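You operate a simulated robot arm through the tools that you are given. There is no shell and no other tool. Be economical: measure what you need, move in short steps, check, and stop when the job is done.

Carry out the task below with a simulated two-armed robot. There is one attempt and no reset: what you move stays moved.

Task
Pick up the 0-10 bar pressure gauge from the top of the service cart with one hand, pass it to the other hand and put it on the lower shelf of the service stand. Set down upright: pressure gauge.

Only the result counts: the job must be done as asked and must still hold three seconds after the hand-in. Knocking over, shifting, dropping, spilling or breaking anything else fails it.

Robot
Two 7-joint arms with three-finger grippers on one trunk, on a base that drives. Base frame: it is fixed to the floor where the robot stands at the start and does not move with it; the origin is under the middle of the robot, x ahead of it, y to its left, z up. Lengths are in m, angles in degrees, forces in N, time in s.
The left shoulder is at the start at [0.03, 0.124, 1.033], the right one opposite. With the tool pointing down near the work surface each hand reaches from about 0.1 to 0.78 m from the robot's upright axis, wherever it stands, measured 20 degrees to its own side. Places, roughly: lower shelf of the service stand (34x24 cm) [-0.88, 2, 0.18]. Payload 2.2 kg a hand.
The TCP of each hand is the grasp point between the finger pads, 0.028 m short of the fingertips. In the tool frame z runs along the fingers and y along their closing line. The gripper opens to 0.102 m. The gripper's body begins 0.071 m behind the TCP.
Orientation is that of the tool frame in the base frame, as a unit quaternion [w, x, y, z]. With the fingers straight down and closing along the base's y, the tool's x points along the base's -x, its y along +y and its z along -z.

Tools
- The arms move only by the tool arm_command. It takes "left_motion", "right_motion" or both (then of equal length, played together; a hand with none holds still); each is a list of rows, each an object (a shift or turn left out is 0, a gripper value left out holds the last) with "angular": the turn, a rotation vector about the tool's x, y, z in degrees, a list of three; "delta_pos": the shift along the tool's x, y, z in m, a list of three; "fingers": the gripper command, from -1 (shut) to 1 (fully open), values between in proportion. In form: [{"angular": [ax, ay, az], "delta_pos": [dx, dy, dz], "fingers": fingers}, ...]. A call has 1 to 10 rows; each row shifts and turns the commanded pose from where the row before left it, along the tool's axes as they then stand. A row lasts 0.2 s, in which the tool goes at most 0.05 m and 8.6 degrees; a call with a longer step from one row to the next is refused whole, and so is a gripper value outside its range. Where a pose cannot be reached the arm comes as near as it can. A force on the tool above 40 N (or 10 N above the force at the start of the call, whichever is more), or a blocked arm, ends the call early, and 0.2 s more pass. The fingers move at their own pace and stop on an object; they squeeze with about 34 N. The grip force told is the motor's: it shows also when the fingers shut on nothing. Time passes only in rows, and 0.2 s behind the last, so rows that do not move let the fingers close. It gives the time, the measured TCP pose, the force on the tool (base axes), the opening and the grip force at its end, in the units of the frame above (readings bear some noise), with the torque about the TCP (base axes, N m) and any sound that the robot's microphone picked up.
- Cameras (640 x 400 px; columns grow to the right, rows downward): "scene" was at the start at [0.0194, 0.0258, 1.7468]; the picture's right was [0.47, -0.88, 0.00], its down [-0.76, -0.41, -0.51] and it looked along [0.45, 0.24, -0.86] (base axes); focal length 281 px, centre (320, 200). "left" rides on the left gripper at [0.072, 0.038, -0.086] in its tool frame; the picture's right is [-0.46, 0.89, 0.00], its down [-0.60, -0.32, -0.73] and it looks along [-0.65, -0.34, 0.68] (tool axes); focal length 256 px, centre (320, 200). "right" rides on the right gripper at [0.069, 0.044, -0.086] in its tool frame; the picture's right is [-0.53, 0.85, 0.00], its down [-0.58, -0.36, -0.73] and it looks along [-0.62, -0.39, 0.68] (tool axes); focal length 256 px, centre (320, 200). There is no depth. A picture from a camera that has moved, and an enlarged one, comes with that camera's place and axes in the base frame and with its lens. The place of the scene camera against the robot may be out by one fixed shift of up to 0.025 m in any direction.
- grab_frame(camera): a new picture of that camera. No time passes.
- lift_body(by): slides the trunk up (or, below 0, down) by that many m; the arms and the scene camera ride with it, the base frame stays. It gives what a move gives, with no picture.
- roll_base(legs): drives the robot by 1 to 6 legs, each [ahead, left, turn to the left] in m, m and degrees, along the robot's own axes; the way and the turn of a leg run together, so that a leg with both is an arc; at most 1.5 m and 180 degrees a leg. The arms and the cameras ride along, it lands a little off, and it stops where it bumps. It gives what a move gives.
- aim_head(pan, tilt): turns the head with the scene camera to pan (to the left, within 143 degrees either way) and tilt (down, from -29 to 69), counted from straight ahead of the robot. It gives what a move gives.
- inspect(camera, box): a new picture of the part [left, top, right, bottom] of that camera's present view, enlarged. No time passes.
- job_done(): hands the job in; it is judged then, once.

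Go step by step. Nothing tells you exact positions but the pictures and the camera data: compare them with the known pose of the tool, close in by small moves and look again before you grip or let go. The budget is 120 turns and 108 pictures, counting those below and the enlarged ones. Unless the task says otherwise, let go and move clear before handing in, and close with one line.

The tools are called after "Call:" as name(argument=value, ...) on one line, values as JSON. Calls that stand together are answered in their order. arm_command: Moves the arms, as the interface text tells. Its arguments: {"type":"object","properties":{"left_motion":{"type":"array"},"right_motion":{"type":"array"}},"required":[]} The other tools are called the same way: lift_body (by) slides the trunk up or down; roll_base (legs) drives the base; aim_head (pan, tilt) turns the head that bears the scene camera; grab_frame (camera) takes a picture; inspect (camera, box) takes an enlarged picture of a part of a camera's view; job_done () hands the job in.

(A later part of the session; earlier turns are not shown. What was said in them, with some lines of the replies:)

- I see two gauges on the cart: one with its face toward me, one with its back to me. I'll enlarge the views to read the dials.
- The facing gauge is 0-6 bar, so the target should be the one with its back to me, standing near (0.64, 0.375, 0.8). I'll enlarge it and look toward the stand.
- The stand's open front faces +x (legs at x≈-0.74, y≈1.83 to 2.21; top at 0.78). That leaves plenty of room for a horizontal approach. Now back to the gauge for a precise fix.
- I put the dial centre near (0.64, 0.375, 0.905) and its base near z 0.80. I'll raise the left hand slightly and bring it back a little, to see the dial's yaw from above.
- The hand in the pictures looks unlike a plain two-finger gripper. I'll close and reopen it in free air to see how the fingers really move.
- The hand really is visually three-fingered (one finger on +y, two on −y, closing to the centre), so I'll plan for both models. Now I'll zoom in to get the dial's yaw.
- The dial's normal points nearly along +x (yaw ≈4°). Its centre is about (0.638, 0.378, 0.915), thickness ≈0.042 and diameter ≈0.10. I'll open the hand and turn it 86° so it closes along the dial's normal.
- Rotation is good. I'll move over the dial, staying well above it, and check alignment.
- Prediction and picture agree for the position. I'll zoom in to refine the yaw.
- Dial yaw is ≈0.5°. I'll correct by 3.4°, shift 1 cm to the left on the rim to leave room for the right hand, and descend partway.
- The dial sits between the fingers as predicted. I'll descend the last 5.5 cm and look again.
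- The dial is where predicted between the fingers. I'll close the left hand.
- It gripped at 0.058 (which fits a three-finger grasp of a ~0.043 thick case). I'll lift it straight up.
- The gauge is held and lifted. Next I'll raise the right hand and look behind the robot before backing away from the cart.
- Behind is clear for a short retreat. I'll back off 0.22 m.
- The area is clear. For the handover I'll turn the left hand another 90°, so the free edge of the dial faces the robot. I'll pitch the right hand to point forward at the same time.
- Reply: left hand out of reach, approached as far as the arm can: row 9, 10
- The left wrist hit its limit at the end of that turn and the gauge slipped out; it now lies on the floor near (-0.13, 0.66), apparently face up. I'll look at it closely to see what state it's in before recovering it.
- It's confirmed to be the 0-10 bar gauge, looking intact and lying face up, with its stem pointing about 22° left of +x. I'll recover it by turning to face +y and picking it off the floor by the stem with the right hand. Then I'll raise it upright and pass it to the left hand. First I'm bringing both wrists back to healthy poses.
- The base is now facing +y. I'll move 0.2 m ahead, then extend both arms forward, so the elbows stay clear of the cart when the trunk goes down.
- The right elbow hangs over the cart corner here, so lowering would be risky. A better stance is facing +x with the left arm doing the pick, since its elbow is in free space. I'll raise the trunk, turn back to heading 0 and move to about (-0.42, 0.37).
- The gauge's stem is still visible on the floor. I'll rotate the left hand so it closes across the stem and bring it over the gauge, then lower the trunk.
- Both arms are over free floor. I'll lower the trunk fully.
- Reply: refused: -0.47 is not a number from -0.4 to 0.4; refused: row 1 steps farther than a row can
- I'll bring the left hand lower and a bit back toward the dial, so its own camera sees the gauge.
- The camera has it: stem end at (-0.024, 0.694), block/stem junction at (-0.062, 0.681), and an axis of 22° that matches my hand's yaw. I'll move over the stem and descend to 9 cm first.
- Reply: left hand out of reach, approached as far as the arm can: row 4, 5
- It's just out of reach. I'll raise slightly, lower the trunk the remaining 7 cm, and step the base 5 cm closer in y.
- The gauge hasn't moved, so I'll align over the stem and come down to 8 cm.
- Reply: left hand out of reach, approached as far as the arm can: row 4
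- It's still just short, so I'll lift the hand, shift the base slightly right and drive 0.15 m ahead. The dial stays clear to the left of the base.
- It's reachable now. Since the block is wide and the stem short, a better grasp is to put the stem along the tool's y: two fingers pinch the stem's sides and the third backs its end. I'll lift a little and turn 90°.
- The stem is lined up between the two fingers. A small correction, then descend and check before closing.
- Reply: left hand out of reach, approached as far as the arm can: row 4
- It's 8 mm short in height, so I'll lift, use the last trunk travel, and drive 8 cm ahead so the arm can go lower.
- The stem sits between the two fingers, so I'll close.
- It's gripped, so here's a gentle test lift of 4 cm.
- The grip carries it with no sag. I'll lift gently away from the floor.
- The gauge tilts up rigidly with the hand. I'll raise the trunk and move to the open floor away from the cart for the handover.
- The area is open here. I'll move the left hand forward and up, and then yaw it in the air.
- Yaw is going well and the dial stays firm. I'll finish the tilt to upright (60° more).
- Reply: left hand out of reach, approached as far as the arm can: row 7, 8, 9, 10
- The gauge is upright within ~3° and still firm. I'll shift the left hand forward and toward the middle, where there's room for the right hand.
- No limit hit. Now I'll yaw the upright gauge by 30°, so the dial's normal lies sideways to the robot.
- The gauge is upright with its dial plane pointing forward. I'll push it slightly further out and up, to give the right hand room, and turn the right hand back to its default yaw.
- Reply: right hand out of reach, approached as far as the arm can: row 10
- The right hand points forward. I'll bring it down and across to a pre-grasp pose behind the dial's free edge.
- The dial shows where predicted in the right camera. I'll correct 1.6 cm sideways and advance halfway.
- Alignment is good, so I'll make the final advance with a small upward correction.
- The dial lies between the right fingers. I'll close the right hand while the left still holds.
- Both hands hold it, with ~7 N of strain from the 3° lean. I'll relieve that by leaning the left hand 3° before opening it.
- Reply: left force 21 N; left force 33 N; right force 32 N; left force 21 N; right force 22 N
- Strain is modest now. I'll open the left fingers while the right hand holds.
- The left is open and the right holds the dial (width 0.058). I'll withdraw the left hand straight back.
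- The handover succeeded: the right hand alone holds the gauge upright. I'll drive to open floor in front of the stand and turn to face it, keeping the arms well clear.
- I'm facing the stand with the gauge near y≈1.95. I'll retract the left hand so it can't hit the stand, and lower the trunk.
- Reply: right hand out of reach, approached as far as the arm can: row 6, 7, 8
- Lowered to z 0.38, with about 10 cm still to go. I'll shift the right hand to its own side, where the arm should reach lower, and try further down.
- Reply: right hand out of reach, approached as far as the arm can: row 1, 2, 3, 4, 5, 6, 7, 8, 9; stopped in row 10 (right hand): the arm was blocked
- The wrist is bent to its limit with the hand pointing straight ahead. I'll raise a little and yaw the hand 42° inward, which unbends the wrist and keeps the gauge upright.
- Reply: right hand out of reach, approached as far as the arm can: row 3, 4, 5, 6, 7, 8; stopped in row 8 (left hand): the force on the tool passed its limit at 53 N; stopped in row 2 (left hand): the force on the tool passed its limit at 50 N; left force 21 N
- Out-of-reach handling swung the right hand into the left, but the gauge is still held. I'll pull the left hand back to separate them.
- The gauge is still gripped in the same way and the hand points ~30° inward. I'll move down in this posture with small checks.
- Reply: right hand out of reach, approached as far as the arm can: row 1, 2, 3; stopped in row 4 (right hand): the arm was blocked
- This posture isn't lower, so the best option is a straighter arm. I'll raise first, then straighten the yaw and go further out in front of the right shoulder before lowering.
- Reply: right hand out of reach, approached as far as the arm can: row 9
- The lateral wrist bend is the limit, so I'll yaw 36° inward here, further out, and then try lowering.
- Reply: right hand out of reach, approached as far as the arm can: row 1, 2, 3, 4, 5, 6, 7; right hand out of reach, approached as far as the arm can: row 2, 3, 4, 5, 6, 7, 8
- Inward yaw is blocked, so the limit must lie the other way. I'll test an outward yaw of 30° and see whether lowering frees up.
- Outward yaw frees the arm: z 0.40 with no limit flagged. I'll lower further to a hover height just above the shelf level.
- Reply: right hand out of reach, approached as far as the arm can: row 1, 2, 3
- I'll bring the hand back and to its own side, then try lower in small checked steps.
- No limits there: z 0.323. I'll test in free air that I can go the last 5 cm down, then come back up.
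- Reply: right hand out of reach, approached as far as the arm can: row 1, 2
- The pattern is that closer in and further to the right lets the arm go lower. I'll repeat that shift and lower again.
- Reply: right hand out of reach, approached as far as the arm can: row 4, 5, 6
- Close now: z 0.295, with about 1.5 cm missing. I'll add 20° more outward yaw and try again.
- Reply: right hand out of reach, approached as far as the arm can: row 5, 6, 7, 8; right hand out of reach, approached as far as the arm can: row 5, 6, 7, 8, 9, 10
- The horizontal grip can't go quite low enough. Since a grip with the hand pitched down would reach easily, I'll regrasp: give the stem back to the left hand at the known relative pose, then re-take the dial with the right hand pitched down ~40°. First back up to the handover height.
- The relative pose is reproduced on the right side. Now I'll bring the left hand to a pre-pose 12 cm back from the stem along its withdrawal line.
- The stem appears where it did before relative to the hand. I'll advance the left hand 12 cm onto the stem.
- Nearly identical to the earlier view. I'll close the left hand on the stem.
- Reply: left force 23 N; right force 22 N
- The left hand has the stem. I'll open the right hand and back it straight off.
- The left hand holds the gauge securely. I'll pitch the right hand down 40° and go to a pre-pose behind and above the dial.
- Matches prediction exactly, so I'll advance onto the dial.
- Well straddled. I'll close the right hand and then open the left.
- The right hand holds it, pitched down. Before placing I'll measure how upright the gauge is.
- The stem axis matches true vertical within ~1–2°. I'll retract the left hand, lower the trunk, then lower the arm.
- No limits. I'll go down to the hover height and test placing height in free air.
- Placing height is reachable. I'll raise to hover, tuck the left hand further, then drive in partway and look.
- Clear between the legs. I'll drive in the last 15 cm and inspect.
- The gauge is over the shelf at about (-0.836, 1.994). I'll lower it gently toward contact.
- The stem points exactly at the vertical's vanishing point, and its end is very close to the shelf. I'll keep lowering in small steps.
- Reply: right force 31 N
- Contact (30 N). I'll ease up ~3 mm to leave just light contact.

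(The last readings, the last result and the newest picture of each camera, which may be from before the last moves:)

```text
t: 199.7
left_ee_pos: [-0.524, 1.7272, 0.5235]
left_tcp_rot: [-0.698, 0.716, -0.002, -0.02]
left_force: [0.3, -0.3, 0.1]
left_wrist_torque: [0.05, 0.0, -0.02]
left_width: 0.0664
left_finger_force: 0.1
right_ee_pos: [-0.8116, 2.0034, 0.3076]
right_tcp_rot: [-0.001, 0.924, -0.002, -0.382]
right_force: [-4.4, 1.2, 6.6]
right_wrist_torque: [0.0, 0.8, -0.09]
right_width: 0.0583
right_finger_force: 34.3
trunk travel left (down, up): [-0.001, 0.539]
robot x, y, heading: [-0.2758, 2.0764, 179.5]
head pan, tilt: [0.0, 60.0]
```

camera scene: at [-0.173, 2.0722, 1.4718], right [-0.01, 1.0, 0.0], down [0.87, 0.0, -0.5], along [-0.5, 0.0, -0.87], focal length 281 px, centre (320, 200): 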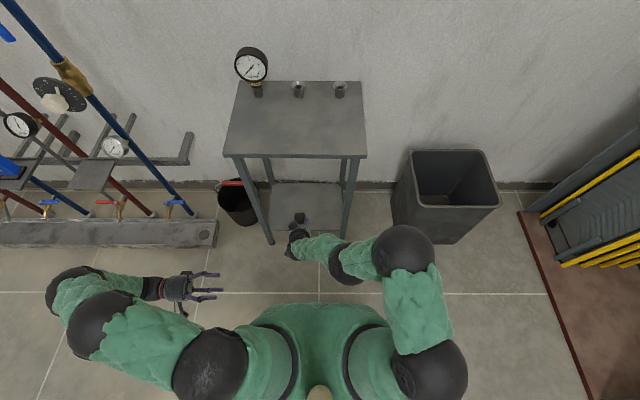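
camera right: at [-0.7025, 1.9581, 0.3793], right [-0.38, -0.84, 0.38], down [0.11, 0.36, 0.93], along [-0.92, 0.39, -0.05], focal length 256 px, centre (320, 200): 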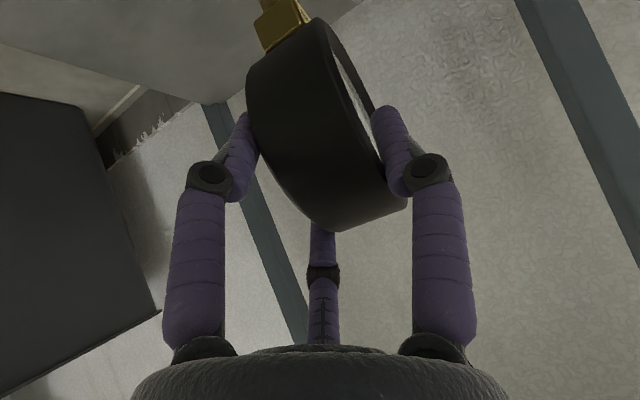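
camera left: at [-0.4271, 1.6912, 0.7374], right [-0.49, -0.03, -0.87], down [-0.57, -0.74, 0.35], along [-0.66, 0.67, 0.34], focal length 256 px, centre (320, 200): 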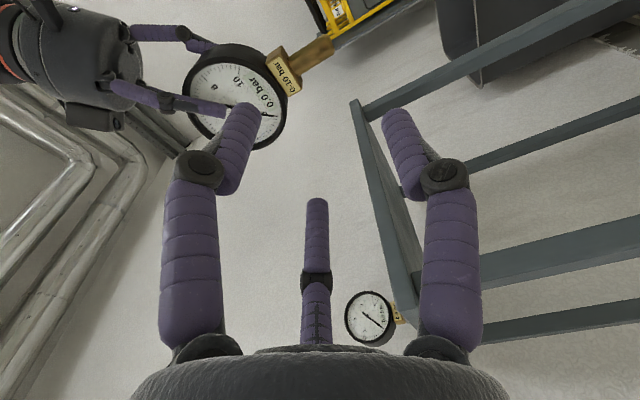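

Light contact, upright. I'll open the right fingers gradually.

Call:
arm_command(right_motion=[{"fingers": 0.16}, {"fingers": 0.2}, {"fingers": 0.28}, {"fingers": 0.4}, {"fingers": 0.6}, {"fingers": 0.85}, {}])

Call:
inspect(camera="left", box=[440, 60, 640, 220])

```text
t: 201.3
left_ee_pos: [-0.5245, 1.727, 0.5229]
left_tcp_rot: [-0.698, 0.715, -0.003, -0.018]
left_force: [-0.4, -0.7, 0.1]
left_wrist_torque: [0.0, 0.02, 0.02]
left_width: 0.0661
left_finger_force: 0.1
right_ee_pos: [-0.8115, 2.0023, 0.3068]
right_tcp_rot: [-0.002, 0.924, -0.002, -0.382]
right_force: [-0.3, -0.1, -0.1]
right_wrist_torque: [-0.01, 0.01, 0.0]
right_width: 0.0943
right_finger_force: 0.0
trunk travel left (down, up): [-0.001, 0.539]
robot x, y, heading: [-0.2748, 2.079, 180.0]
head pan, tilt: [0.0, 60.0]
```

```text
2.50 times, centred on (540, 140) of left
camera zoom: at [-0.4498, 1.6417, 0.4836], right [-0.49, -0.03, -0.87], down [-0.58, -0.74, 0.35], along [-0.65, 0.68, 0.34], focal length 640 px, centre (-230, 350)
```

zoom: 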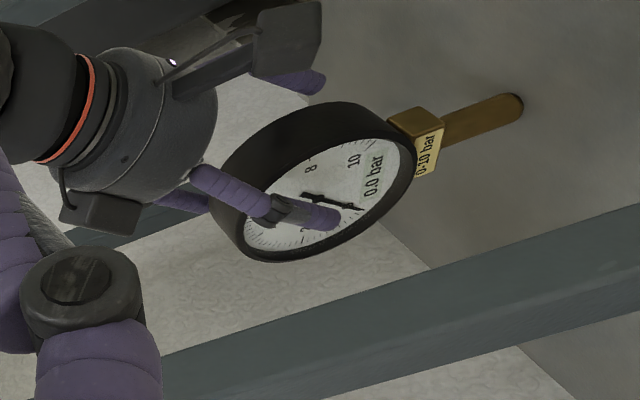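

The gauge stands upright on its own and the hand reads zero force. I'll withdraw the right hand straight back along its axis.

Call:
arm_command(right_motion=[{"delta_pos": [0, 0, -0.01]}, {"delta_pos": [0, 0, -0.015]}, {"delta_pos": [0, 0, -0.02]}, {"delta_pos": [0, 0, -0.025]}, {"delta_pos": [0, 0, -0.03]}, {"delta_pos": [0, 0, -0.03]}, {}])

Call:
inspect(camera="left", box=[440, 60, 640, 220])

```text
t: 202.9
left_ee_pos: [-0.5231, 1.7265, 0.524]
left_tcp_rot: [-0.698, 0.715, -0.002, -0.019]
left_force: [0.2, 0.1, -0.3]
left_wrist_torque: [0.05, 0.01, 0.0]
left_width: 0.0662
left_finger_force: 0.1
right_ee_pos: [-0.7197, 2.0014, 0.4004]
right_tcp_rot: [-0.001, 0.924, -0.001, -0.381]
right_force: [0.0, 0.4, -0.8]
right_wrist_torque: [0.01, 0.0, 0.01]
right_width: 0.0944
right_finger_force: 0.1
trunk travel left (down, up): [-0.001, 0.539]
robot x, y, heading: [-0.2734, 2.0778, 180.0]
head pan, tilt: [0.0, 60.0]
```

```text
2.50 times, centred on (540, 140) of left
camera zoom: at [-0.4497, 1.6417, 0.4835], right [-0.49, -0.03, -0.87], down [-0.58, -0.74, 0.35], along [-0.65, 0.68, 0.34], focal length 640 px, centre (-230, 350)
```

zoom: 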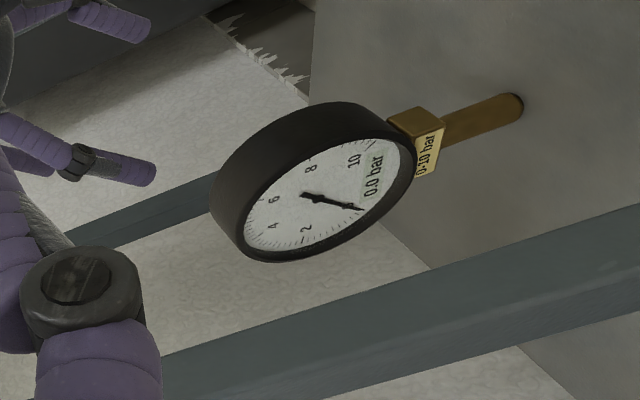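

The gauge stands freely upright on the lower shelf. I'll back the base straight out so both hands are clear of the stand, and check once more.

Call:
roll_base(legs=[[-0.25, 0, 0]])

Call:
grab_frame(camera="scene")

```text
t: 204.7
left_ee_pos: [-0.2784, 1.7258, 0.5227]
left_tcp_rot: [-0.699, 0.715, -0.003, -0.018]
left_force: [0.1, -0.2, 0.0]
left_wrist_torque: [-0.01, -0.02, 0.01]
left_width: 0.0662
left_finger_force: 0.0
right_ee_pos: [-0.4718, 2.0002, 0.4007]
right_tcp_rot: [-0.001, 0.925, -0.002, -0.381]
right_force: [0.6, -0.4, 0.2]
right_wrist_torque: [0.01, 0.01, 0.02]
right_width: 0.0943
right_finger_force: 0.1
trunk travel left (down, up): [-0.001, 0.539]
robot x, y, heading: [-0.0292, 2.0774, 179.7]
head pan, tilt: [0.0, 60.0]
```

```text
1 pictures are left
camera scene: at [-0.0748, 2.0716, 1.4719], right [0.0, 1.0, 0.0], down [0.87, 0.0, -0.5], along [-0.5, 0.0, -0.87], focal length 281 px, centre (320, 200)
```

scene: 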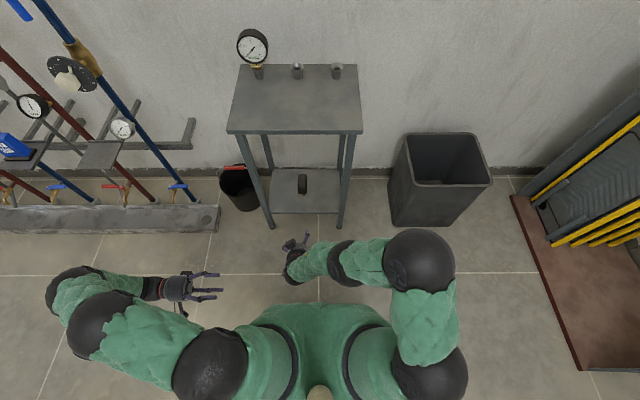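

The gauge is standing on the lower shelf, and both hands are open and clear of the stand. I'm handing the job in.

Call:
job_done()

```text
The job is handed in.
```

The 0-10 bar gauge is standing upright on the lower shelf of the service stand, passed from the left hand to the right hand and released. I did drop it on the floor once along the way: it slipped from the left hand when that wrist reached its limit. I picked it up again by its stem and it looked undamaged. I saw nothing else knocked over or moved.
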